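You operate a simulated robot arm through the tools that you are given. There is no shell and no other tool. Be economical: measure what you need, move in short steps, check, and stop when the job is done.

The job below is to be done with a simulated robot arm. You get a single attempt, and the scene is never put back.

TASK
Clamp meter station two's breaker, switch it on and prove that it carries its rating ten seconds or more.
Fine: jaws shut before the start; stop the bench after, the run lamp ends dark.

It is judged by the outcome, as a careful person would: the job done as asked, and still so three seconds after it is handed in. It fails if anything else is knocked over, pushed out of place, dropped, spilled or broken.

THE ROBOT
A 7-joint arm with a two-finger parallel gripper on a trunk, on a base that drives. Base frame: it is fixed to the floor where the robot stands at the start and does not move with it; the origin is under the middle of the robot, x ahead of it, y to its left, z up; the surface under the hand at the start is at about z = 950. Lengths are in mm, angles in degrees, forces in N, time in s.
With the tool pointing down near the work surface it reaches from about 500 to 940 mm from the robot's upright axis, wherever it stands. Its first joint turns from -166.0 to 166.0 degrees. Places, roughly: air toggle [800, -900, 1300]; clock of meter station two [800, -800, 1500]; green start button of the meter bench [800, -600, 1100]; handle of blue-handled yellow-striped breaker [700, -300, 1200]; jaw lever of meter station one [800, -200, 1100]; meter station two [800, 0, 1100]; overload switch [800, -900, 1200]; range switch of meter station one [800, -600, 1200]; range switch of meter station three [800, -800, 1200]; range switch of meter station two [800, -700, 1200]; red off button of the meter bench [800, -800, 1100]; toggle of meter station one [800, -900, 1600]; toggle of meter station three [800, -900, 1400]; toggle of meter station two [800, -900, 1600]; upper jaws of meter station one [800, -300, 1500]. Payload 3.91 kg.
Tool frame: the origin (TCP) lies between the finger pads and is the grasp point; the fingertips stand 30 mm ahead of it; z points along the fingers, y is the line along which they close. Largest opening 110 mm; finger width 20, thickness 10; the body of the gripper, 48 by 112 mm, starts 55 mm behind the TCP.
Orientation is that of the tool frame in the base frame, as a unit quaternion [x, y, z, w]. With the fingers straight down and closing along the base's y, the tool's x points along the base's -x, its y along +y and its z along -z.

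THE INTERFACE
- The arm moves only by the tool servo_tool. Its argument "series" is a list of rows, each a list of 3 entries, a list of its own where there are three numbers: the shift along the tool's x, y, z in mm, then the turn, a rotation vector about the tool's x, y, z in degrees, then the closure, from 0 (fully open) to 1 (shut). In form: [[[dx, dy, dz], [ax, ay, az], fingers], ...]. A call has 1 to 20 rows; each row is the pose to reach, as a shift and turn from the pose commanded when the call began, along the tool's axes at that moment. A row lasts 0.2 s, in which the tool goes at most 50 mm and 8.6 degrees; a call with a longer step from one row to the next is refused whole, and so is a gripper value outside its range. Where a pose cannot be reached the arm comes as near as it can. A force on the tool above 40 N (or 10 N above the force at the start of the call, whichever is more), or a blocked arm, ends the call early, and 0.2 s more pass. The fingers move at their own pace (about 72 mm/s each) and stop on an object; they squeeze with about 32 N. The grip force told is the motor's: it shows also when the fingers shut on nothing. Time passes only in rows, and 0.2 s behind the last, so rows that repeat a pose let the fingers close. The reply holds the time, the measured pose of the TCP, the force on the tool along the base axes, the opening and the grip force, in the units named above and with some noise, with the torque about the TCP (base axes, N m) and any sound that the robot's microphone picked up.
- Cameras (640 x 400 px; columns grow to the right, rows downward): "scene" is now at [253.7, -28.9, 1440.9]; the picture's right is [-0.34, -0.94, 0.00], its down [-0.52, 0.19, -0.83] and it looks along [0.78, -0.28, -0.55] (base axes); focal length 291 px, centre (320, 200). "wrist" rides on the gripper at [72, 17, -103] in the tool frame; the picture's right is [-0.23, 0.97, 0.00], its down [-0.76, -0.18, -0.62] and it looks along [-0.61, -0.14, 0.78] (tool axes); focal length 222 px, centre (320, 200). There is no depth. A picture from a camera that has moved, and an enlarged one, comes with that camera's place and axes in the base frame and with its lens.
- get_image(camera): a new picture of that camera. The clock stands still meanwhile.
- raise_lower(by): slides the trunk up (or, below 0, down) by that many mm; the arm and the scene camera ride with it, the base frame stays. It gives what a move gives, with no picture.
- roll_base(legs): drives the robot by 1 to 6 legs, each [ahead, left, turn to the left] in mm, mm and degrees, along the robot's own axes; the way and the turn of a leg run together, so that a leg with both is an arc; at most 1500 mm and 180 degrees a leg. The arm and the cameras ride along, it lands a little off, and it stops where it bumps. It gives what a move gives.
- turn_head(pan, tilt): turns the head with the scene camera to pan (to the left, within 86 degrees either way) and tilt (down, from -29 to 69), counted from straight ahead of the robot. It gives what a move gives.
- zoom(camera, box): a new picture of the part [left, top, right, bottom] of that camera's present view, enlarged. The clock stands still meanwhile.
- sign_off(): hands the job in; it is judged then, once.

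Work in short steps. Places have to be worked out from the pictures, the camera data and where the tool is seen: move nearer, look again, correct. Check each grasp and each placing, and mend what went wrong. You have 120 turns and 90 pictures in all, those below and enlarged ones among them. Open the gripper and draw the arm clear of the work before you hand the job in, unless the task says otherwise; then end with one line.

The tools are called after "Request:" by a JSON object that holds its "op" and its "data". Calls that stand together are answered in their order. servo_tool: Moves the arm, as the interface text tells. Its arguments: {"type":"object","properties":{"series":{"type":"array","items":{"type":"array"}}},"required":["series"]} The other tools are called the same way: raise_lower (by) slides the trunk up or down; roll_base (legs) drives the base; turn_head (pan, tilt) turns the head that bears the scene camera; get_image (camera) takes a picture; zoom (camera, box) takes an enlarged picture of a part of a camera's view; sign_off () hands the job in.

At the start:

```text
time: 0.0
eef_pos: [494.7, -252.9, 1150.1]
orientation: [0.0, 1.0, 0.0, -0.001]
wrist_force: [0.4, -0.2, 0.1]
torque: [-0.02, -0.03, -0.02]
width: 110.0
finger_force: 0.1
trunk travel left (down, up): [-625.0, 57.0]
robot x, y, heading: [-2.2, 1.1, 0.0]
head pan, tilt: [-20.0, 33.7]
```

scene: 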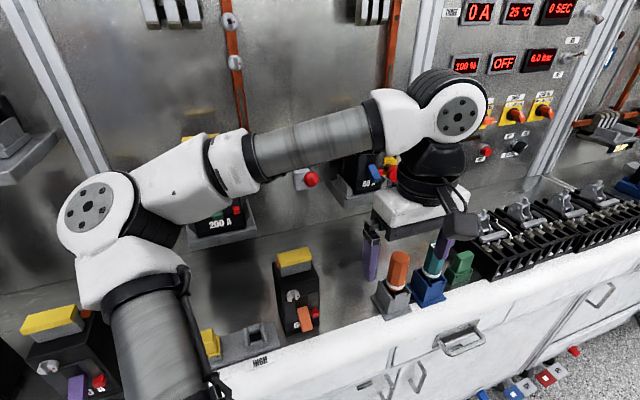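
wrist: 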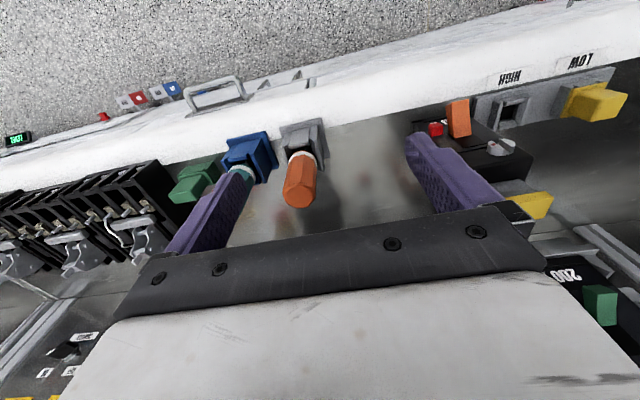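

The view is partly blocked by the arm; I'll look around with the head, first up-left then right.

Request:
{"op": "turn_head", "data": {"pan": -10, "tilt": 0}}

Request:
{"op": "get_image", "data": {"camera": "scene"}}

Request:
{"op": "turn_head", "data": {"pan": -50, "tilt": 5}}

Request:
{"op": "get_image", "data": {"camera": "scene"}}

```text
time: 1.0
eef_pos: [494.2, -252.4, 1149.9]
orientation: [0.001, 1.0, -0.001, -0.001]
wrist_force: [-0.9, 0.2, -0.1]
torque: [-0.02, 0.0, -0.03]
width: 109.9
finger_force: 0.0
trunk travel left (down, up): [-625.0, 57.0]
robot x, y, heading: [-1.8, 1.1, 0.2]
head pan, tilt: [-10.0, 0.0]
```

```text
87 pictures are left
camera scene: at [259.0, -14.3, 1494.9], right [-0.17, -0.98, 0.0], down [0.0, 0.0, -1.0], along [0.98, -0.17, 0.0], focal length 291 px, centre (320, 200)
```

scene: 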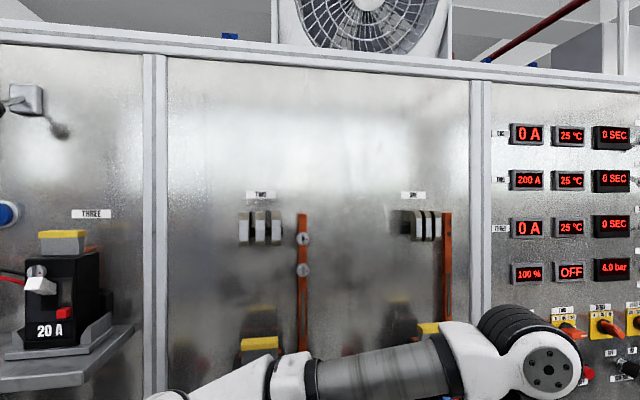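

```text
time: 2.1
eef_pos: [494.2, -251.7, 1151.3]
orientation: [0.0, 1.0, 0.0, 0.001]
wrist_force: [0.3, -0.6, 0.2]
torque: [0.0, 0.0, 0.04]
width: 110.0
finger_force: 0.0
trunk travel left (down, up): [-625.0, 57.0]
robot x, y, heading: [-2.2, 3.5, 0.0]
head pan, tilt: [-50.0, 5.0]
```

```text
86 pictures are left
camera scene: at [229.4, -68.9, 1487.1], right [-0.77, -0.64, 0.0], down [-0.06, 0.07, -1.0], along [0.64, -0.76, -0.09], focal length 291 px, centre (320, 200)
```

scene: 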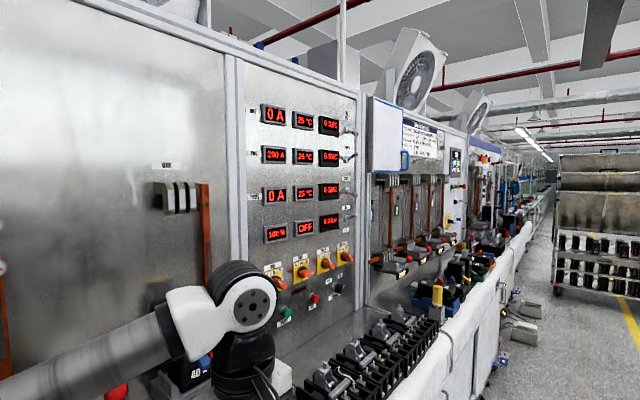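

I zoom on the control panel to read labels.

Request:
{"op": "zoom", "data": {"camera": "scene", "box": [240, 90, 370, 220]}}

Request:
{"op": "zoom", "data": {"camera": "scene", "box": [240, 200, 370, 330]}}

Request:
{"op": "turn_head", "data": {"pan": 0, "tilt": 45}}

Request:
{"op": "get_image", "data": {"camera": "scene"}}

Request:
{"op": "turn_head", "data": {"pan": -10, "tilt": 20}}

Request:
{"op": "get_image", "data": {"camera": "scene"}}

```text
3.08 times, centred on (305, 155) of scene
camera zoom: at [229.4, -68.9, 1487.1], right [-0.77, -0.64, 0.0], down [-0.06, 0.07, -1.0], along [0.64, -0.76, -0.09], focal length 896 px, centre (366, 338)
```

zoom: 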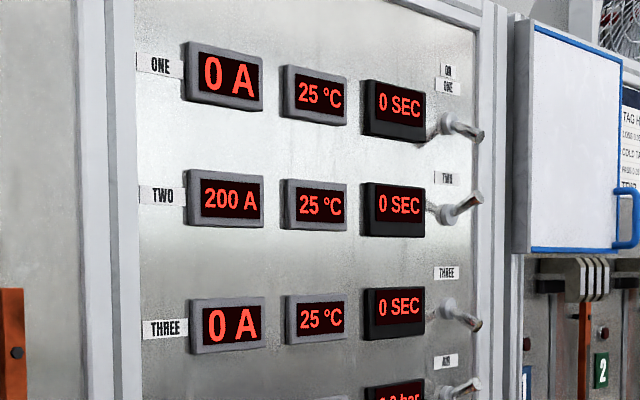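

```text
3.08 times, centred on (305, 265) of scene
camera zoom: at [229.4, -68.9, 1487.1], right [-0.77, -0.64, 0.0], down [-0.06, 0.07, -1.0], along [0.64, -0.76, -0.09], focal length 896 px, centre (366, 0)
```

zoom: 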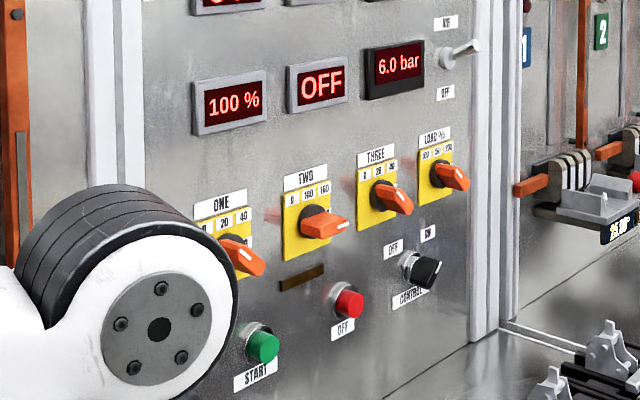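

```text
time: 3.2
eef_pos: [495.3, -252.2, 1150.4]
orientation: [0.0, 1.0, 0.0, 0.0]
wrist_force: [-0.1, 0.2, 0.1]
torque: [-0.05, 0.0, 0.02]
width: 110.1
finger_force: 0.1
trunk travel left (down, up): [-625.0, 57.0]
robot x, y, heading: [2.4, 0.1, 0.1]
head pan, tilt: [0.0, 45.0]
```

```text
83 pictures are left
camera scene: at [251.6, 1.3, 1424.1], right [0.0, -1.0, 0.0], down [-0.71, 0.0, -0.71], along [0.71, 0.0, -0.71], focal length 291 px, centre (320, 200)
```

scene: 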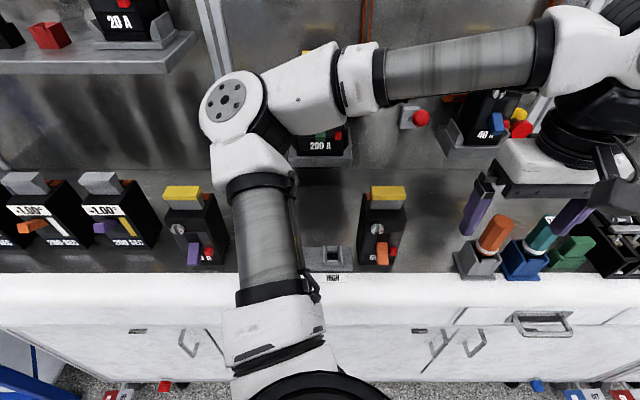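

```text
time: 4.1
eef_pos: [494.8, -252.9, 1149.9]
orientation: [-0.001, 1.0, 0.0, 0.0]
wrist_force: [0.7, -0.3, -0.3]
torque: [0.02, 0.02, 0.02]
width: 110.2
finger_force: 0.0
trunk travel left (down, up): [-625.0, 57.0]
robot x, y, heading: [0.6, -0.5, -0.1]
head pan, tilt: [-10.0, 20.0]
```

```text
82 pictures are left
camera scene: at [262.0, -14.7, 1462.6], right [-0.17, -0.98, 0.0], down [-0.34, 0.06, -0.94], along [0.93, -0.16, -0.34], focal length 291 px, centre (320, 200)
```

scene: 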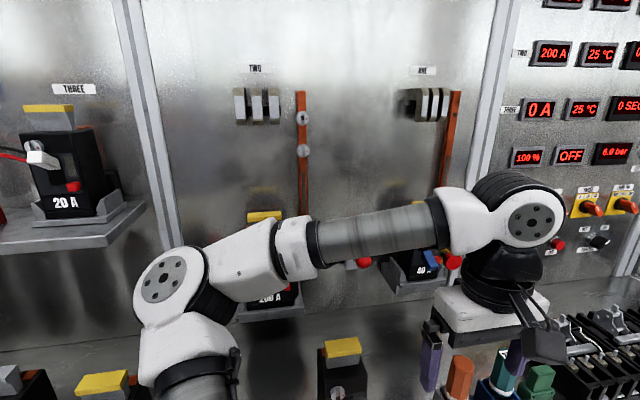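

The arm hides station two; I'll back the base off to see it all.

Request:
{"op": "roll_base", "data": {"legs": [[-350, 0, 0]]}}

Request:
{"op": "servo_tool", "data": {"series": [[[0, -50, 0], [0, 0, 0], 0], [[0, -100, 0], [0, 0, 0], 0], [[0, -150, 0], [0, 0, 0], 0], [[0, -200, 0], [0, 0, 0], 0], [[0, -250, 0], [0, 0, 0], 0], [[0, -300, 0], [0, 0, 0], 0], [[0, -350, 0], [0, 0, 0], 0]]}}

Request:
{"op": "turn_head", "data": {"pan": 0, "tilt": 20}}

Request:
{"op": "get_image", "data": {"camera": "scene"}}

```text
time: 6.4
eef_pos: [146.3, -253.5, 1151.4]
orientation: [0.001, 1.0, 0.0, -0.001]
wrist_force: [0.1, -0.5, 0.5]
torque: [0.01, -0.01, -0.01]
width: 110.0
finger_force: 0.1
trunk travel left (down, up): [-625.0, 57.0]
robot x, y, heading: [-344.5, -2.3, 0.0]
head pan, tilt: [-10.0, 20.0]
```

```text
time: 8.0
eef_pos: [145.6, -602.9, 1148.7]
orientation: [0.002, 1.0, 0.001, 0.0]
wrist_force: [0.0, 0.3, 0.2]
torque: [0.03, 0.04, 0.01]
width: 110.1
finger_force: 0.1
trunk travel left (down, up): [-625.0, 57.0]
robot x, y, heading: [-348.8, -3.3, -0.2]
head pan, tilt: [-10.0, 20.0]
```

```text
time: 8.7
eef_pos: [146.8, -601.5, 1148.8]
orientation: [0.001, 1.0, 0.0, 0.0]
wrist_force: [0.8, 0.1, -0.2]
torque: [0.0, 0.04, 0.02]
width: 109.9
finger_force: 0.1
trunk travel left (down, up): [-625.0, 57.0]
robot x, y, heading: [-348.3, 3.3, -0.3]
head pan, tilt: [0.0, 20.0]
```

```text
81 pictures are left
camera scene: at [-84.2, 1.0, 1462.7], right [0.0, -1.0, 0.0], down [-0.34, 0.0, -0.94], along [0.94, 0.0, -0.34], focal length 291 px, centre (320, 200)
```

scene: 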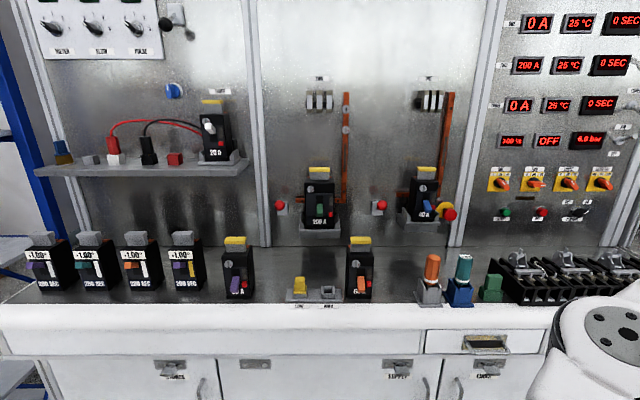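

Request:
{"op": "zoom", "data": {"camera": "scene", "box": [260, 70, 480, 250]}}

Request:
{"op": "zoom", "data": {"camera": "scene", "box": [200, 220, 420, 320]}}

Request:
{"op": "zoom", "data": {"camera": "scene", "box": [470, 0, 640, 230]}}

Request:
{"op": "zoom", "data": {"camera": "scene", "box": [20, 0, 250, 190]}}

```text
2.22 times, centred on (370, 160) of scene
camera zoom: at [-84.2, 1.0, 1462.7], right [0.0, -1.0, 0.0], down [-0.34, 0.0, -0.94], along [0.94, 0.0, -0.34], focal length 647 px, centre (209, 289)
```

zoom: 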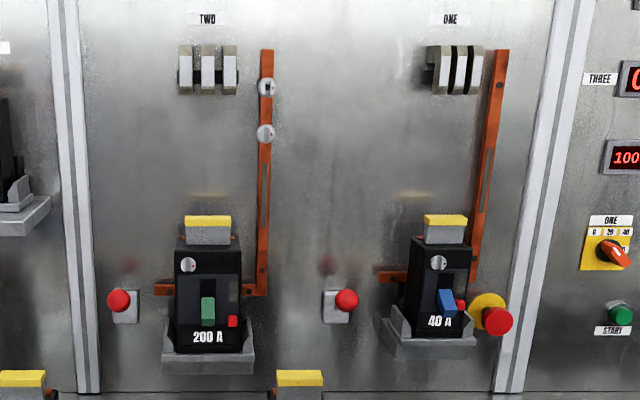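

```text
2.91 times, centred on (310, 270) of scene
camera zoom: at [-84.2, 1.0, 1462.7], right [0.0, -1.0, 0.0], down [-0.34, 0.0, -0.94], along [0.94, 0.0, -0.34], focal length 847 px, centre (349, -4)
```

zoom: 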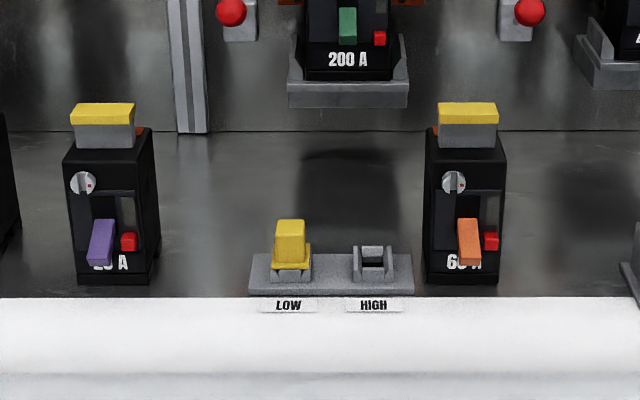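

```text
1.74 times, centred on (555, 115) of scene
camera zoom: at [-84.2, 1.0, 1462.7], right [0.0, -1.0, 0.0], down [-0.34, 0.0, -0.94], along [0.94, 0.0, -0.34], focal length 506 px, centre (-89, 348)
```

zoom: 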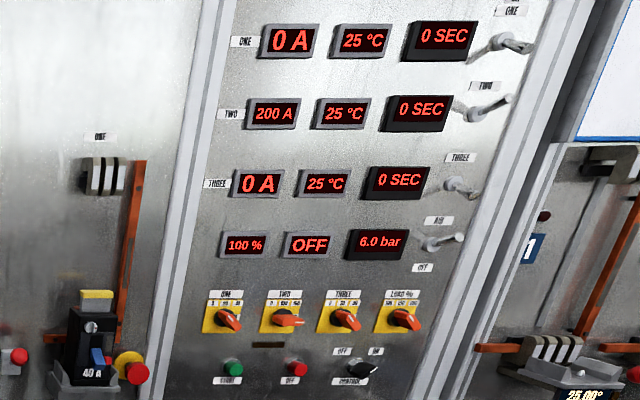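

```text
2.11 times, centred on (135, 95) of scene
camera zoom: at [-84.2, 1.0, 1462.7], right [0.0, -1.0, 0.0], down [-0.34, 0.0, -0.94], along [0.94, 0.0, -0.34], focal length 613 px, centre (710, 421)
```

zoom: 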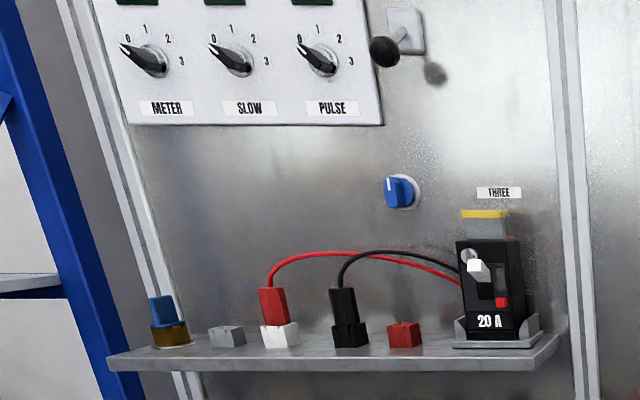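

Station two holds a 200 A breaker with a green handle; its jaw lever is the red ball left of it (y≈+125). I'll turn the tool to point forward (rotation about tool y by −90°), in free space.

Request:
{"op": "servo_tool", "data": {"series": [[[-10, 20, 0], [0, -8.5, 0], 0], [[-20, 40, 0], [0, -17, 0], 0], [[-30, 60, 0], [0, -25.5, 0], 0], [[-40, 80, 0], [0, -34, 0], 0], [[-50, 100, 0], [0, -42.5, 0], 0], [[-60, 120, 0], [0, -51, 0], 0], [[-70, 140, 0], [0, -59.5, 0], 0], [[-80, 160, 0], [0, -68, 0], 0], [[-90, 180, 0], [0, -76.5, 0], 0], [[-100, 200, 0], [0, -85, 0], 0], [[-100, 200, 0], [0, -90, 0], 0]]}}

Request:
{"op": "get_image", "data": {"camera": "scene"}}

```text
time: 11.1
eef_pos: [254.0, -405.8, 1129.3]
orientation: [0.002, 0.708, -0.002, 0.707]
wrist_force: [0.4, -0.7, 0.3]
torque: [-0.02, -0.01, 0.03]
width: 110.1
finger_force: 0.0
out of reach, approached as far as the arm can: row 11
trunk travel left (down, up): [-625.0, 57.0]
robot x, y, heading: [-347.5, -0.0, -0.2]
head pan, tilt: [0.0, 20.0]
```

```text
76 pictures are left
camera scene: at [-83.8, 0.3, 1462.6], right [0.0, -1.0, 0.0], down [-0.34, 0.0, -0.94], along [0.94, 0.0, -0.34], focal length 291 px, centre (320, 200)
```

scene: 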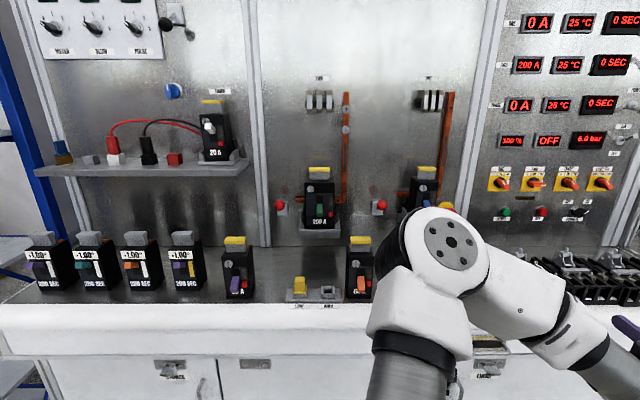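

Tool is forward. Drive right and somewhat nearer to read the control panel.

Request:
{"op": "roll_base", "data": {"legs": [[0, -450, 0], [200, 0, 0]]}}

Request:
{"op": "turn_head", "data": {"pan": -18, "tilt": 12}}

Request:
{"op": "get_image", "data": {"camera": "scene"}}

```text
time: 16.3
eef_pos: [454.2, -855.3, 1129.6]
orientation: [0.002, 0.708, -0.002, 0.706]
wrist_force: [0.1, 0.3, 0.6]
torque: [-0.01, 0.01, 0.0]
width: 109.9
finger_force: 0.0
trunk travel left (down, up): [-625.0, 57.0]
robot x, y, heading: [-149.0, -447.0, -0.4]
head pan, tilt: [0.0, 20.0]
```

```text
time: 17.1
eef_pos: [453.2, -856.4, 1130.5]
orientation: [0.001, 0.707, -0.001, 0.707]
wrist_force: [-0.7, 0.7, -0.1]
torque: [0.0, -0.01, 0.0]
width: 110.0
finger_force: 0.1
trunk travel left (down, up): [-625.0, 57.0]
robot x, y, heading: [-147.9, -452.1, 0.1]
head pan, tilt: [-18.0, 12.0]
```

```text
75 pictures are left
camera scene: at [111.1, -477.9, 1475.7], right [-0.31, -0.95, 0.0], down [-0.2, 0.06, -0.98], along [0.93, -0.3, -0.21], focal length 291 px, centre (320, 200)
```

scene: 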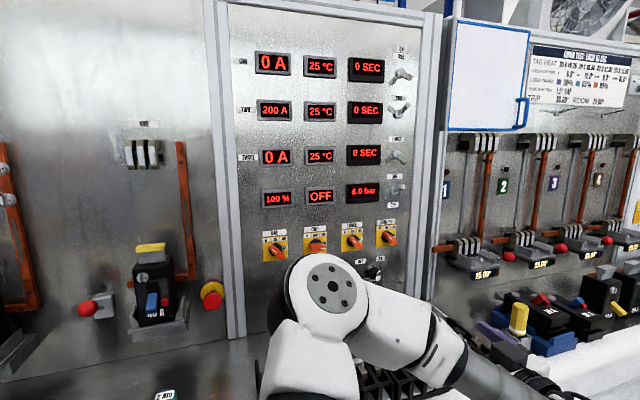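

Request:
{"op": "zoom", "data": {"camera": "scene", "box": [225, 30, 425, 155]}}

Request:
{"op": "zoom", "data": {"camera": "scene", "box": [250, 180, 420, 286]}}

Request:
{"op": "zoom", "data": {"camera": "scene", "box": [440, 20, 640, 145]}}

```text
3.20 times, centred on (325, 92) of scene
camera zoom: at [111.1, -477.9, 1475.7], right [-0.31, -0.95, 0.0], down [-0.2, 0.06, -0.98], along [0.93, -0.3, -0.21], focal length 932 px, centre (304, 544)
```

zoom: 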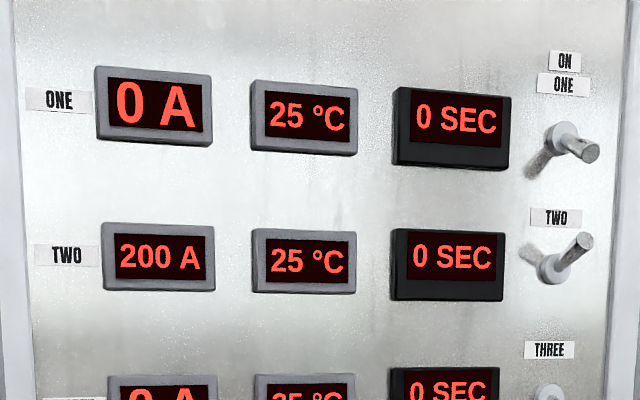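

```text
3.76 times, centred on (335, 233) of scene
camera zoom: at [111.1, -477.9, 1475.7], right [-0.31, -0.95, 0.0], down [-0.2, 0.06, -0.98], along [0.93, -0.3, -0.21], focal length 1096 px, centre (264, 76)
```

zoom: 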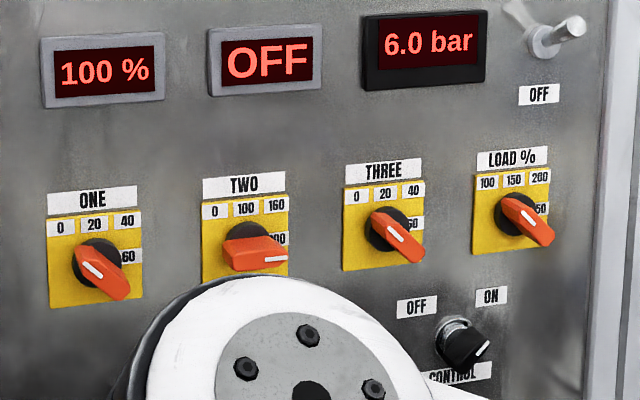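

```text
3.20 times, centred on (540, 82) of scene
camera zoom: at [111.1, -477.9, 1475.7], right [-0.31, -0.95, 0.0], down [-0.2, 0.06, -0.98], along [0.93, -0.3, -0.21], focal length 932 px, centre (-384, 576)
```

zoom: 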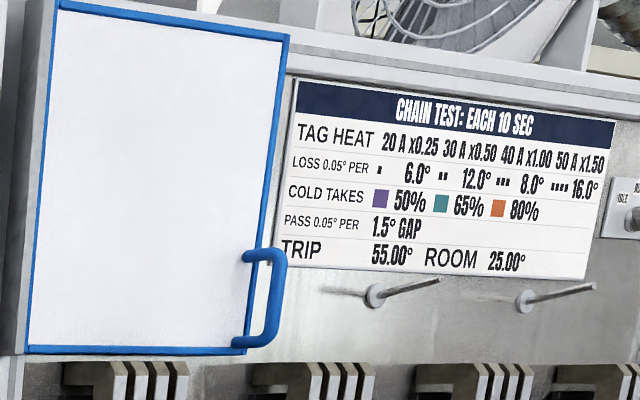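

Settings for station two read: range at 200, toggle up (on), load 100 %, air on 6 bar, control at ON. Now go look at station two closely.

Request:
{"op": "roll_base", "data": {"legs": [[-100, 0, 0], [0, 600, 0]]}}

Request:
{"op": "turn_head", "data": {"pan": -8, "tilt": 20}}

Request:
{"op": "get_image", "data": {"camera": "scene"}}

```text
time: 23.0
eef_pos: [354.8, -257.6, 1130.8]
orientation: [0.001, 0.708, -0.001, 0.707]
wrist_force: [-0.1, -1.1, -0.1]
torque: [0.01, 0.03, -0.02]
width: 110.0
finger_force: 0.0
trunk travel left (down, up): [-625.0, 57.0]
robot x, y, heading: [-248.9, 147.7, -0.1]
head pan, tilt: [-18.0, 12.0]
```

```text
time: 23.7
eef_pos: [354.7, -257.5, 1131.3]
orientation: [0.001, 0.708, -0.001, 0.706]
wrist_force: [0.6, 0.8, -0.2]
torque: [0.01, -0.02, 0.02]
width: 110.0
finger_force: 0.0
trunk travel left (down, up): [-625.0, 57.0]
robot x, y, heading: [-247.8, 143.8, 0.0]
head pan, tilt: [-8.0, 20.0]
```

```text
71 pictures are left
camera scene: at [15.1, 134.7, 1462.8], right [-0.14, -0.99, 0.0], down [-0.34, 0.05, -0.94], along [0.93, -0.13, -0.34], focal length 291 px, centre (320, 200)
```

scene: 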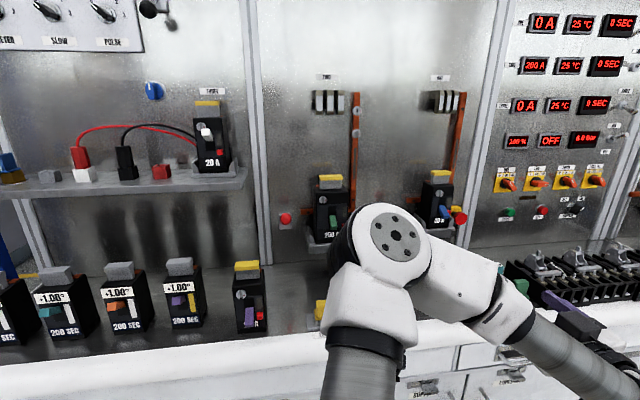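

Request:
{"op": "zoom", "data": {"camera": "scene", "box": [260, 70, 380, 260]}}

Request:
{"op": "zoom", "data": {"camera": "scene", "box": [270, 165, 360, 250]}}

```text
2.11 times, centred on (320, 165) of scene
camera zoom: at [15.1, 134.7, 1462.8], right [-0.14, -0.99, 0.0], down [-0.34, 0.05, -0.94], along [0.93, -0.13, -0.34], focal length 613 px, centre (320, 274)
```

zoom: 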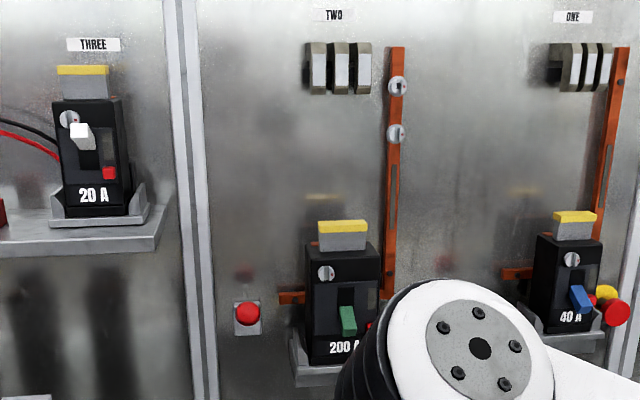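

```text
4.71 times, centred on (315, 208) of scene
camera zoom: at [15.1, 134.7, 1462.8], right [-0.14, -0.99, 0.0], down [-0.34, 0.05, -0.94], along [0.93, -0.13, -0.34], focal length 1370 px, centre (344, 165)
```

zoom: 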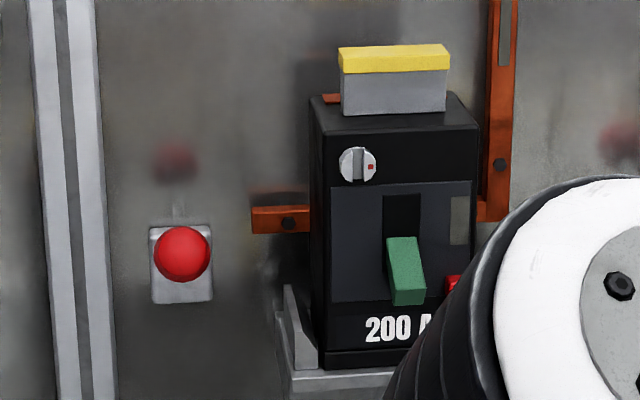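

Ball of lever two triangulates to about (750,127,1145), handle tip about (712,2,1138). I'll test arm reach with the tool forward: shift left 150 and up 60, fingers shut.

Request:
{"op": "servo_tool", "data": {"series": [[[-10, 40, 0], [0, 0, 0], 1], [[-30, 80, 0], [0, 0, 0], 1], [[-45, 120, 0], [0, 0, 0], 1], [[-60, 150, 0], [0, 0, 0], 1], [[-60, 150, 0], [0, 0, 0], 1]]}}

Request:
{"op": "get_image", "data": {"camera": "wrist"}}

Request:
{"op": "get_image", "data": {"camera": "scene"}}

```text
time: 24.9
eef_pos: [359.9, -106.9, 1192.4]
orientation: [0.003, 0.708, -0.003, 0.706]
wrist_force: [-0.7, -0.8, -0.4]
torque: [0.02, 0.01, -0.01]
width: 0.1
finger_force: 31.2
out of reach, approached as far as the arm can: row 1, 2, 3, 4, 5
trunk travel left (down, up): [-625.0, 57.0]
robot x, y, heading: [-246.6, 145.3, -0.1]
head pan, tilt: [-8.0, 20.0]
```

```text
68 pictures are left
camera wrist: at [256.3, -87.8, 1119.9], right [0.01, 0.97, 0.23], down [-0.62, -0.17, 0.76], along [0.78, -0.15, 0.6], focal length 222 px, centre (320, 200)
```

wrist: 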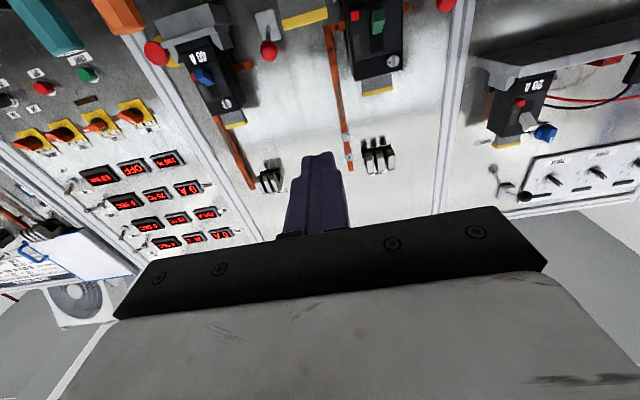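

```text
67 pictures are left
camera scene: at [15.2, 134.5, 1462.7], right [-0.14, -0.99, 0.0], down [-0.34, 0.05, -0.94], along [0.93, -0.13, -0.34], focal length 291 px, centre (320, 200)
```

scene: 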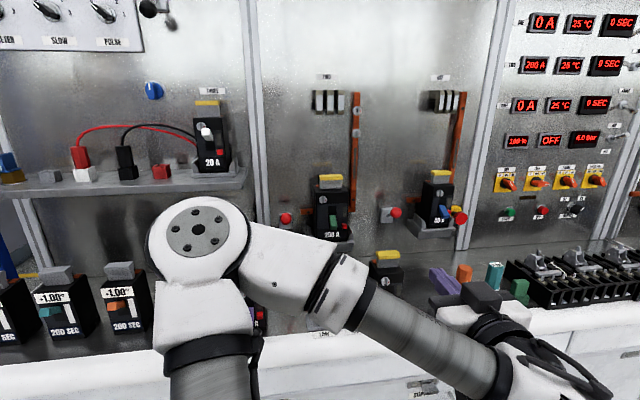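

Tool offset is now (606,−252) from the base. Drive left 235 and ahead 150 toward the lever of station two, then look.

Request:
{"op": "roll_base", "data": {"legs": [[0, 235, 0], [150, 0, 0]]}}

Request:
{"op": "turn_head", "data": {"pan": -30, "tilt": 20}}

Request:
{"op": "get_image", "data": {"camera": "scene"}}

Request:
{"op": "get_image", "data": {"camera": "wrist"}}

```text
time: 28.4
eef_pos: [512.1, 130.2, 1191.3]
orientation: [0.003, 0.709, -0.003, 0.705]
wrist_force: [-0.1, 0.3, -1.0]
torque: [0.03, 0.02, 0.02]
width: 0.0
finger_force: 31.3
trunk travel left (down, up): [-625.0, 57.0]
robot x, y, heading: [-99.1, 386.0, -0.4]
head pan, tilt: [-8.0, 20.0]
```

```text
time: 29.2
eef_pos: [510.7, 128.8, 1192.6]
orientation: [0.002, 0.708, -0.002, 0.706]
wrist_force: [0.4, 1.0, 0.4]
torque: [0.01, 0.06, 0.01]
width: 0.0
finger_force: 32.2
trunk travel left (down, up): [-625.0, 57.0]
robot x, y, heading: [-95.5, 383.0, -0.4]
head pan, tilt: [-30.0, 20.0]
```

```text
66 pictures are left
camera scene: at [154.8, 337.4, 1462.7], right [-0.5, -0.87, 0.0], down [-0.3, 0.17, -0.94], along [0.81, -0.47, -0.34], focal length 291 px, centre (320, 200)
```

scene: 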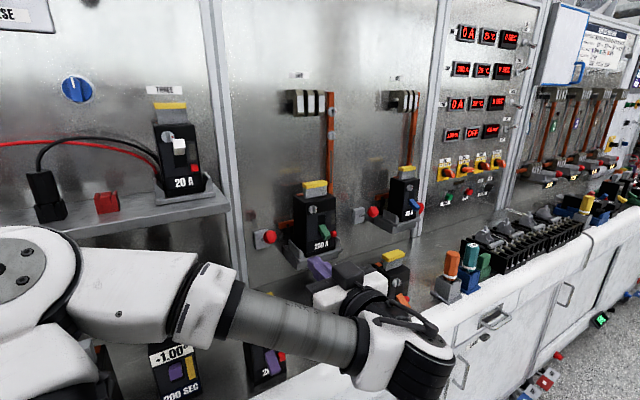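

```text
65 pictures are left
camera wrist: at [407.4, 148.1, 1119.8], right [0.01, 0.97, 0.23], down [-0.62, -0.17, 0.76], along [0.78, -0.15, 0.6], focal length 222 px, centre (320, 200)
```

wrist: 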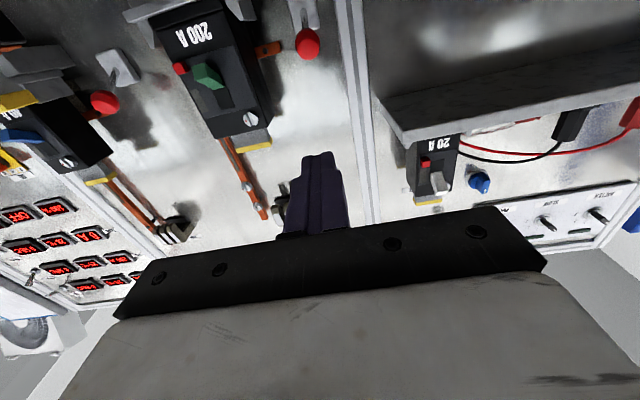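

Zoom on lever two to see how it sits.

Request:
{"op": "zoom", "data": {"camera": "scene", "box": [240, 170, 350, 270]}}

Request:
{"op": "zoom", "data": {"camera": "wrist", "box": [150, 0, 350, 125]}}

```text
4.00 times, centred on (295, 220) of scene
camera zoom: at [154.8, 337.4, 1462.7], right [-0.5, -0.87, 0.0], down [-0.3, 0.17, -0.94], along [0.81, -0.47, -0.34], focal length 1165 px, centre (420, 120)
```

zoom: 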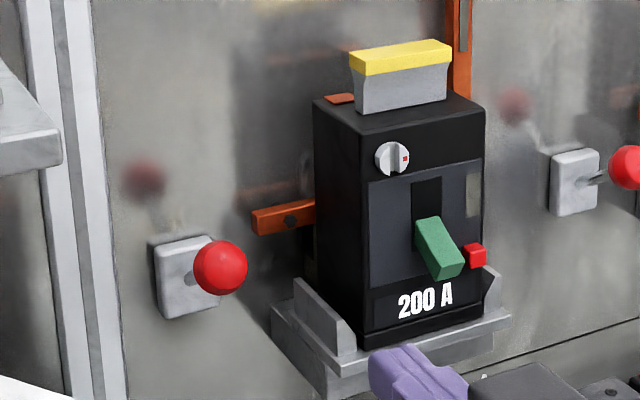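

```text
3.20 times, centred on (250, 62) of wrist
camera zoom: at [407.4, 148.1, 1119.8], right [0.01, 0.97, 0.23], down [-0.62, -0.17, 0.76], along [0.78, -0.15, 0.6], focal length 711 px, centre (544, 640)
```

zoom: 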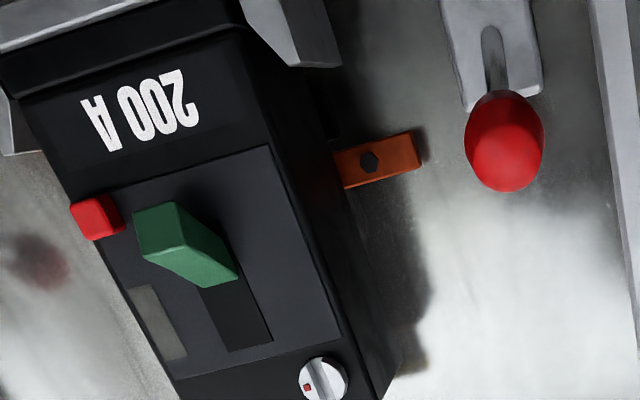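

Lever points out/up from a vertical slot; I'll press its ball downward. Drive ahead 90, then extend the arm above the ball.

Request:
{"op": "roll_base", "data": {"legs": [[90, 0, 0]]}}

Request:
{"op": "servo_tool", "data": {"series": [[[0, 0, 30], [0, 0, 0], 1], [[0, 0, 60], [0, 0, 0], 1], [[0, 0, 90], [0, 0, 0], 1], [[0, 0, 90], [0, 0, 0], 1]]}}

Request:
{"op": "get_image", "data": {"camera": "scene"}}

Request:
{"op": "get_image", "data": {"camera": "wrist"}}

```text
time: 30.3
eef_pos: [601.7, 129.5, 1191.3]
orientation: [0.003, 0.709, -0.003, 0.705]
wrist_force: [0.2, 0.4, -0.4]
torque: [0.02, 0.0, 0.01]
width: 0.1
finger_force: 32.2
trunk travel left (down, up): [-625.0, 57.0]
robot x, y, heading: [-5.3, 380.4, -0.1]
head pan, tilt: [-30.0, 20.0]
```

```text
time: 31.3
eef_pos: [690.2, 127.7, 1191.6]
orientation: [0.003, 0.708, -0.003, 0.706]
wrist_force: [-0.1, -0.6, -0.4]
torque: [0.03, -0.01, -0.05]
width: 0.0
finger_force: 31.8
trunk travel left (down, up): [-625.0, 57.0]
robot x, y, heading: [-7.1, 385.2, 0.2]
head pan, tilt: [-30.0, 20.0]
```

```text
62 pictures are left
camera scene: at [244.1, 337.2, 1462.8], right [-0.5, -0.87, 0.0], down [-0.3, 0.17, -0.94], along [0.81, -0.47, -0.34], focal length 291 px, centre (320, 200)
```

scene: 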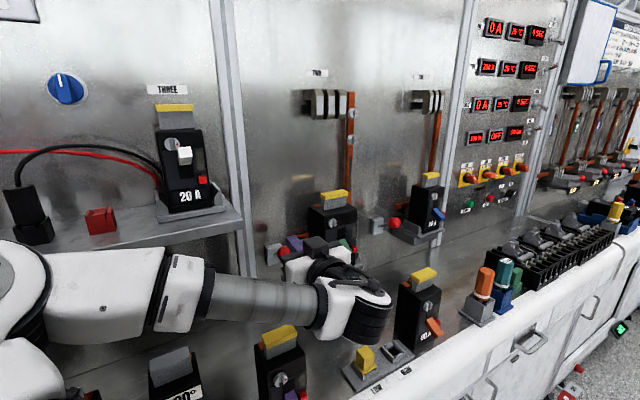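

```text
61 pictures are left
camera wrist: at [587.7, 147.2, 1119.2], right [0.01, 0.97, 0.23], down [-0.62, -0.17, 0.76], along [0.78, -0.15, 0.6], focal length 222 px, centre (320, 200)
```

wrist: 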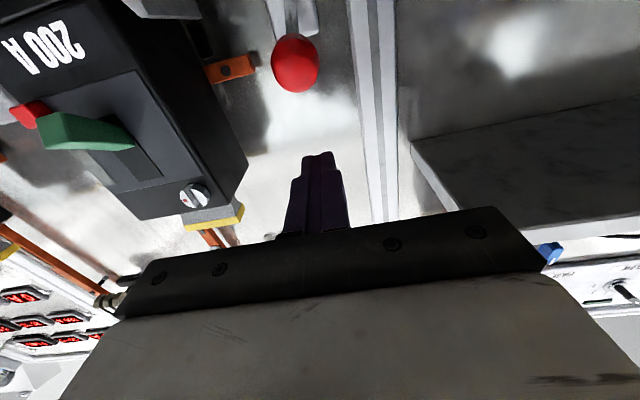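

Ball refines to ≈(768,122,1137). Extend to x≈748 above it, then press down in steps.

Request:
{"op": "servo_tool", "data": {"series": [[[0, -3, 30], [0, 0, 0], 1], [[0, -5, 57], [0, 0, 0], 1], [[15, -5, 57], [0, 0, 0], 1], [[25, -5, 57], [0, 0, 0], 1], [[35, -5, 57], [0, 0, 0], 1], [[45, -5, 57], [0, 0, 0], 1], [[55, -5, 57], [0, 0, 0], 1], [[65, -5, 57], [0, 0, 0], 1]]}}

Request:
{"op": "get_image", "data": {"camera": "wrist"}}

Request:
{"op": "get_image", "data": {"camera": "scene"}}

```text
time: 33.1
eef_pos: [746.6, 123.8, 1124.7]
orientation: [0.002, 0.709, -0.002, 0.705]
wrist_force: [0.4, 0.1, -0.8]
torque: [0.01, -0.04, 0.06]
width: 0.0
finger_force: 31.9
trunk travel left (down, up): [-625.0, 57.0]
robot x, y, heading: [-4.5, 381.0, -0.2]
head pan, tilt: [-30.0, 20.0]
```

```text
60 pictures are left
camera wrist: at [644.3, 142.3, 1052.7], right [0.01, 0.97, 0.23], down [-0.62, -0.17, 0.77], along [0.78, -0.15, 0.6], focal length 222 px, centre (320, 200)
```

wrist: 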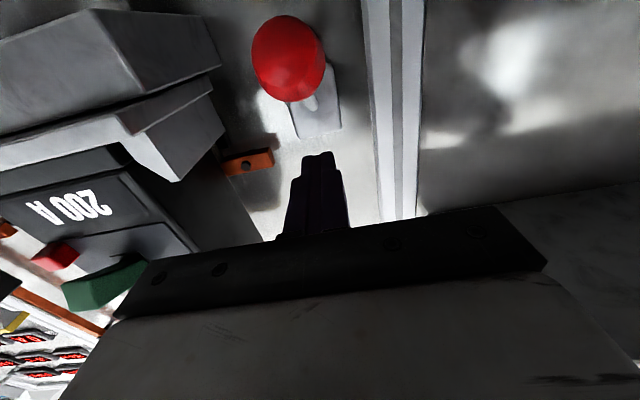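

```text
59 pictures are left
camera scene: at [245.1, 337.1, 1462.5], right [-0.5, -0.87, 0.0], down [-0.3, 0.17, -0.94], along [0.81, -0.47, -0.34], focal length 291 px, centre (320, 200)
```

scene: 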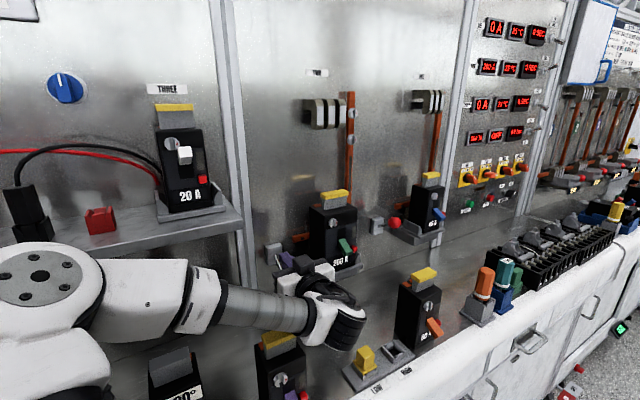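

The lever has gone down past my fingers (ball ≈1065). Check the jaws.

Request:
{"op": "zoom", "data": {"camera": "scene", "box": [250, 70, 450, 270]}}

```text
2.00 times, centred on (350, 170) of scene
camera zoom: at [245.1, 337.1, 1462.5], right [-0.5, -0.87, 0.0], down [-0.3, 0.17, -0.94], along [0.81, -0.47, -0.34], focal length 582 px, centre (260, 260)
```

zoom: 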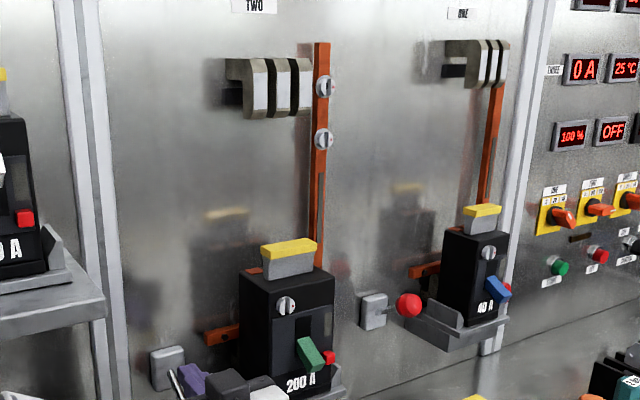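

Jaw two appears to be sliding down. I retract backward while waiting, then look again.

Request:
{"op": "servo_tool", "data": {"series": [[[0, 0, -40], [0, 0, 0], 1], [[0, 0, -80], [0, 0, 0], 1], [[0, 0, -120], [0, 0, 0], 1], [[0, 0, -120], [0, 0, 0], 1], [[0, 0, -120], [0, 0, 0], 1], [[0, 0, -120], [0, 0, 0], 1]]}}

Request:
{"op": "zoom", "data": {"camera": "scene", "box": [250, 70, 450, 270]}}

```text
time: 34.5
eef_pos: [627.1, 123.5, 1126.2]
orientation: [0.002, 0.708, -0.003, 0.706]
wrist_force: [-0.5, 0.1, -0.1]
torque: [0.01, -0.04, 0.02]
width: 0.2
finger_force: 31.7
trunk travel left (down, up): [-625.0, 57.0]
robot x, y, heading: [-3.8, 385.0, 0.2]
head pan, tilt: [-30.0, 20.0]
```

```text
2.00 times, centred on (350, 170) of scene
camera zoom: at [244.4, 337.2, 1462.7], right [-0.5, -0.87, 0.0], down [-0.3, 0.17, -0.94], along [0.81, -0.47, -0.34], focal length 582 px, centre (260, 260)
```

zoom: 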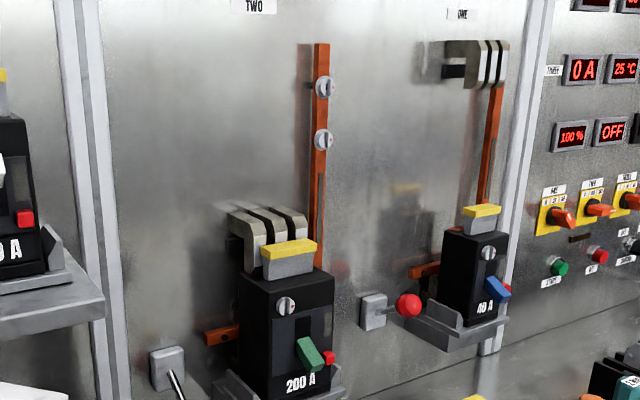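

Jaws are shutting on breaker two. Next the handle (tip ≈(705,2,1135)): pitch the tool 30° nose-down for wrist-camera clearance, then shift right 122 by the base.

Request:
{"op": "servo_tool", "data": {"series": [[[-5, 0, 0], [0, 7.5, 0], 1], [[-10, 0, 0], [0, 15, 0], 1], [[-10, 0, 0], [0, 22.5, 0], 1], [[-10, 0, 0], [0, 30, 0], 1], [[-10, 0, 0], [0, 30, 0], 1]]}}

Request:
{"op": "roll_base", "data": {"legs": [[0, -122, 0]]}}

Request:
{"op": "get_image", "data": {"camera": "wrist"}}

Request:
{"op": "get_image", "data": {"camera": "scene"}}

```text
time: 35.7
eef_pos: [625.6, 125.4, 1136.7]
orientation: [0.003, 0.867, -0.002, 0.498]
wrist_force: [1.0, 0.6, 0.1]
torque: [-0.01, -0.05, -0.02]
width: 0.1
finger_force: 31.4
trunk travel left (down, up): [-625.0, 57.0]
robot x, y, heading: [-7.0, 387.8, -0.3]
head pan, tilt: [-30.0, 20.0]
```

```text
time: 37.3
eef_pos: [626.9, 3.6, 1136.3]
orientation: [0.004, 0.867, -0.003, 0.499]
wrist_force: [0.1, -0.2, 0.0]
torque: [0.01, 0.01, 0.01]
width: 0.2
finger_force: 32.0
trunk travel left (down, up): [-625.0, 57.0]
robot x, y, heading: [-5.2, 261.5, -0.1]
head pan, tilt: [-30.0, 20.0]
```

```text
56 pictures are left
camera wrist: at [501.4, 22.2, 1126.1], right [0.12, 0.97, 0.2], down [-0.16, -0.18, 0.97], along [0.98, -0.15, 0.13], focal length 222 px, centre (320, 200)
```

wrist: 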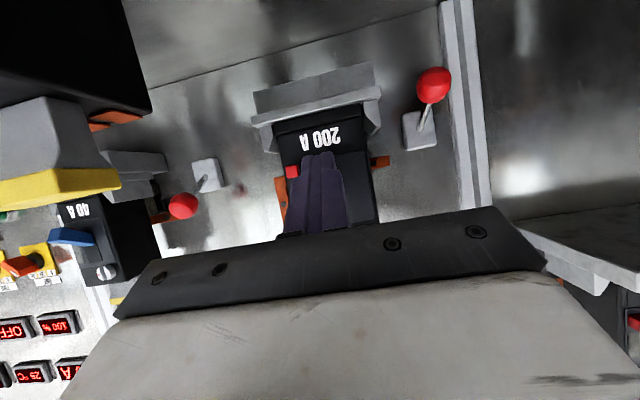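

```text
55 pictures are left
camera scene: at [244.2, 216.1, 1462.7], right [-0.5, -0.87, 0.0], down [-0.3, 0.17, -0.94], along [0.81, -0.47, -0.34], focal length 291 px, centre (320, 200)
```

scene: 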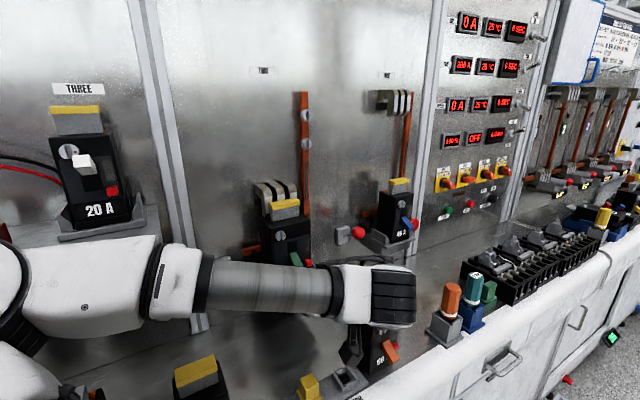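

Breaker centre y≈0. I'll lower slightly, then bring the finger tips in below the handle.

Request:
{"op": "servo_tool", "data": {"series": [[[22.5, -3, 13], [0, 0, 0], 1], [[8, -3, 38], [0, 0, 0], 1], [[-6, -3, 62], [0, 0, 0], 1], [[-6, -3, 62], [0, 0, 0], 1]]}}

Request:
{"op": "zoom", "data": {"camera": "wrist", "box": [220, 30, 440, 240]}}

Request:
{"op": "zoom", "data": {"camera": "scene", "box": [240, 170, 440, 290]}}

```text
time: 38.3
eef_pos: [683.7, 0.5, 1111.4]
orientation: [0.004, 0.867, -0.002, 0.499]
wrist_force: [-1.0, -0.6, 0.5]
torque: [0.01, 0.04, 0.03]
width: 0.3
finger_force: 32.4
trunk travel left (down, up): [-625.0, 57.0]
robot x, y, heading: [-8.1, 260.1, -0.4]
head pan, tilt: [-30.0, 20.0]
```

```text
1.90 times, centred on (330, 135) of wrist
camera zoom: at [559.2, 18.7, 1100.3], right [0.12, 0.97, 0.2], down [-0.16, -0.18, 0.97], along [0.98, -0.15, 0.13], focal length 423 px, centre (301, 324)
```

zoom: 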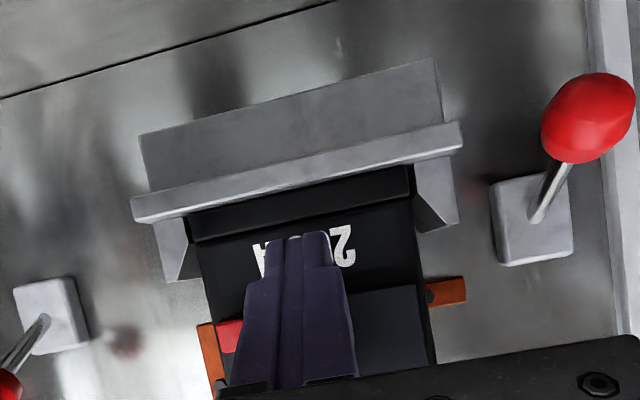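

```text
3.20 times, centred on (340, 230) of scene
camera zoom: at [244.0, 216.7, 1462.7], right [-0.5, -0.87, 0.0], down [-0.3, 0.17, -0.94], along [0.81, -0.47, -0.34], focal length 932 px, centre (256, 104)
```

zoom: 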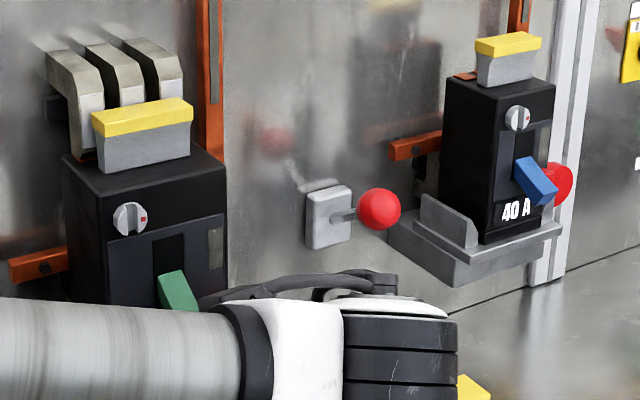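

Fingers are centred below the handle. Raise straight up in steps and feel.

Request:
{"op": "servo_tool", "data": {"series": [[[-8.7, 0, -5], [0, 0, 0], 1], [[-17.3, 0, -10], [0, 0, 0], 1], [[-24.3, 0, -14], [0, 0, 0], 1], [[-31.2, 0, -18], [0, 0, 0], 1], [[-38, 0, -22], [0, 0, 0], 1], [[-43.3, 0, -25], [0, 0, 0], 1], [[-47.6, 0, -27.5], [0, 0, 0], 1]]}}

Request:
{"op": "zoom", "data": {"camera": "scene", "box": [240, 170, 440, 290]}}

```text
time: 39.9
eef_pos: [683.5, 2.7, 1166.7]
orientation: [0.003, 0.867, -0.002, 0.499]
wrist_force: [0.1, 0.3, 0.1]
torque: [0.0, -0.04, -0.01]
width: 0.0
finger_force: 32.5
trunk travel left (down, up): [-625.0, 57.0]
robot x, y, heading: [-6.9, 261.7, 0.1]
head pan, tilt: [-30.0, 20.0]
```

```text
3.20 times, centred on (340, 230) of scene
camera zoom: at [244.1, 216.6, 1462.7], right [-0.5, -0.87, 0.0], down [-0.3, 0.17, -0.94], along [0.81, -0.47, -0.34], focal length 932 px, centre (256, 104)
```

zoom: 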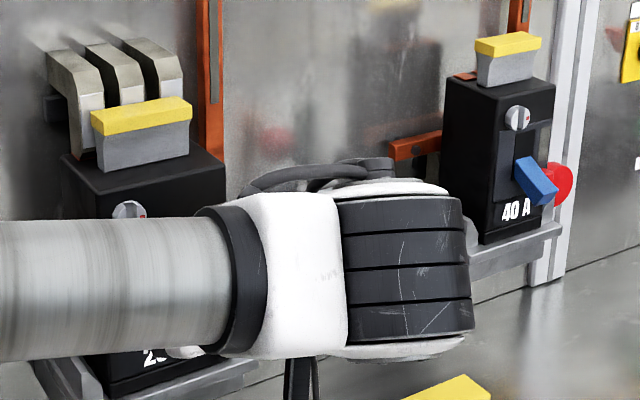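

Handle hidden; retract straight back and look with the wrist camera.

Request:
{"op": "servo_tool", "data": {"series": [[[20, 0, -34.6], [0, 0, 0], 1], [[40, 0, -69.3], [0, 0, 0], 1], [[60, 0, -104], [0, 0, 0], 1], [[60, 0, -104], [0, 0, 0], 1]]}}

Request:
{"op": "get_image", "data": {"camera": "wrist"}}

Request:
{"op": "get_image", "data": {"camera": "scene"}}

```text
time: 40.9
eef_pos: [563.4, 2.5, 1166.8]
orientation: [0.003, 0.867, -0.002, 0.498]
wrist_force: [0.6, 0.5, -0.5]
torque: [-0.02, 0.01, -0.03]
width: 0.2
finger_force: 31.5
trunk travel left (down, up): [-625.0, 57.0]
robot x, y, heading: [-9.9, 260.6, 0.1]
head pan, tilt: [-30.0, 20.0]
```

```text
51 pictures are left
camera wrist: at [437.8, 20.4, 1156.0], right [0.12, 0.97, 0.2], down [-0.16, -0.18, 0.97], along [0.98, -0.15, 0.13], focal length 222 px, centre (320, 200)
```

wrist: 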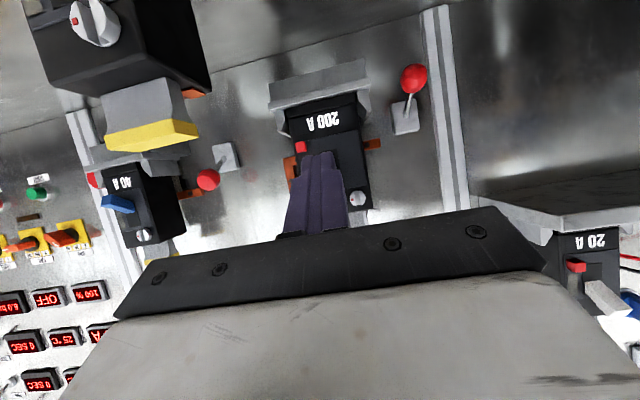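

```text
50 pictures are left
camera scene: at [244.4, 216.8, 1462.7], right [-0.5, -0.87, 0.0], down [-0.3, 0.17, -0.94], along [0.81, -0.47, -0.34], focal length 291 px, centre (320, 200)
```

scene: 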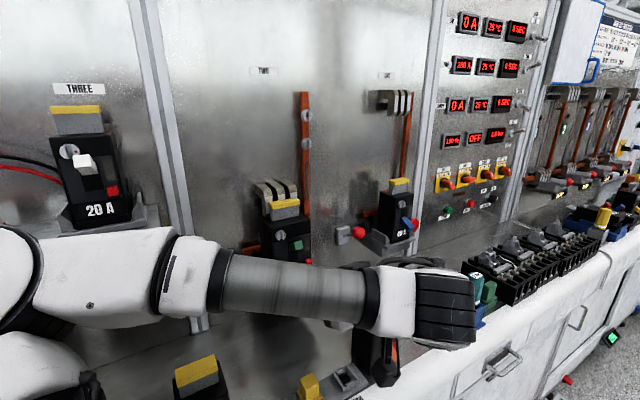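

Request:
{"op": "zoom", "data": {"camera": "scene", "box": [230, 160, 350, 270]}}

```text
3.64 times, centred on (290, 215) of scene
camera zoom: at [244.4, 216.8, 1462.7], right [-0.5, -0.87, 0.0], down [-0.3, 0.17, -0.94], along [0.81, -0.47, -0.34], focal length 1059 px, centre (429, 146)
```

zoom: 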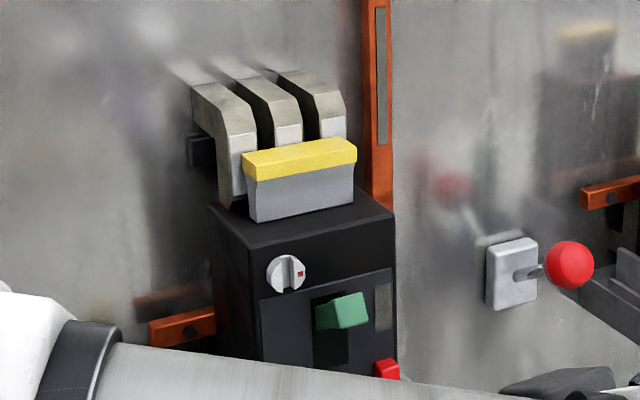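

Handle two is up (on) with jaws shut. Now drive to the panel; green start ≈(815,−615,1092). Back off, go right, keep the pitched tool.

Request:
{"op": "roll_base", "data": {"legs": [[-150, 0, 0], [0, -617, 0], [100, 0, 0]]}}

Request:
{"op": "get_image", "data": {"camera": "wrist"}}

Request:
{"op": "get_image", "data": {"camera": "scene"}}

```text
time: 47.9
eef_pos: [505.8, -617.9, 1165.6]
orientation: [0.007, 0.867, -0.004, 0.498]
wrist_force: [-0.4, -0.7, 0.5]
torque: [-0.01, 0.01, -0.01]
width: 0.0
finger_force: 31.9
trunk travel left (down, up): [-625.0, 57.0]
robot x, y, heading: [-66.0, -354.4, -0.8]
head pan, tilt: [-30.0, 20.0]
```

```text
48 pictures are left
camera wrist: at [380.7, -597.4, 1155.5], right [0.13, 0.97, 0.2], down [-0.16, -0.17, 0.97], along [0.98, -0.16, 0.13], focal length 222 px, centre (320, 200)
```

wrist: 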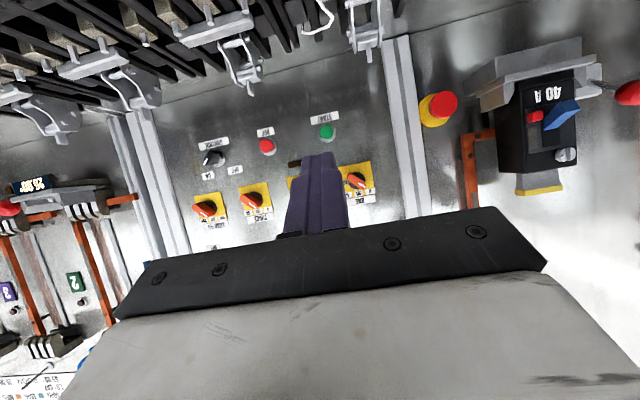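

```text
47 pictures are left
camera scene: at [189.2, -399.1, 1462.4], right [-0.51, -0.86, 0.0], down [-0.3, 0.17, -0.94], along [0.81, -0.48, -0.34], focal length 291 px, centre (320, 200)
```

scene: 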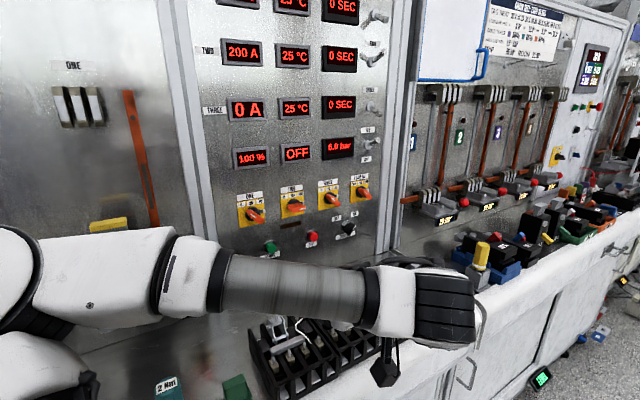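

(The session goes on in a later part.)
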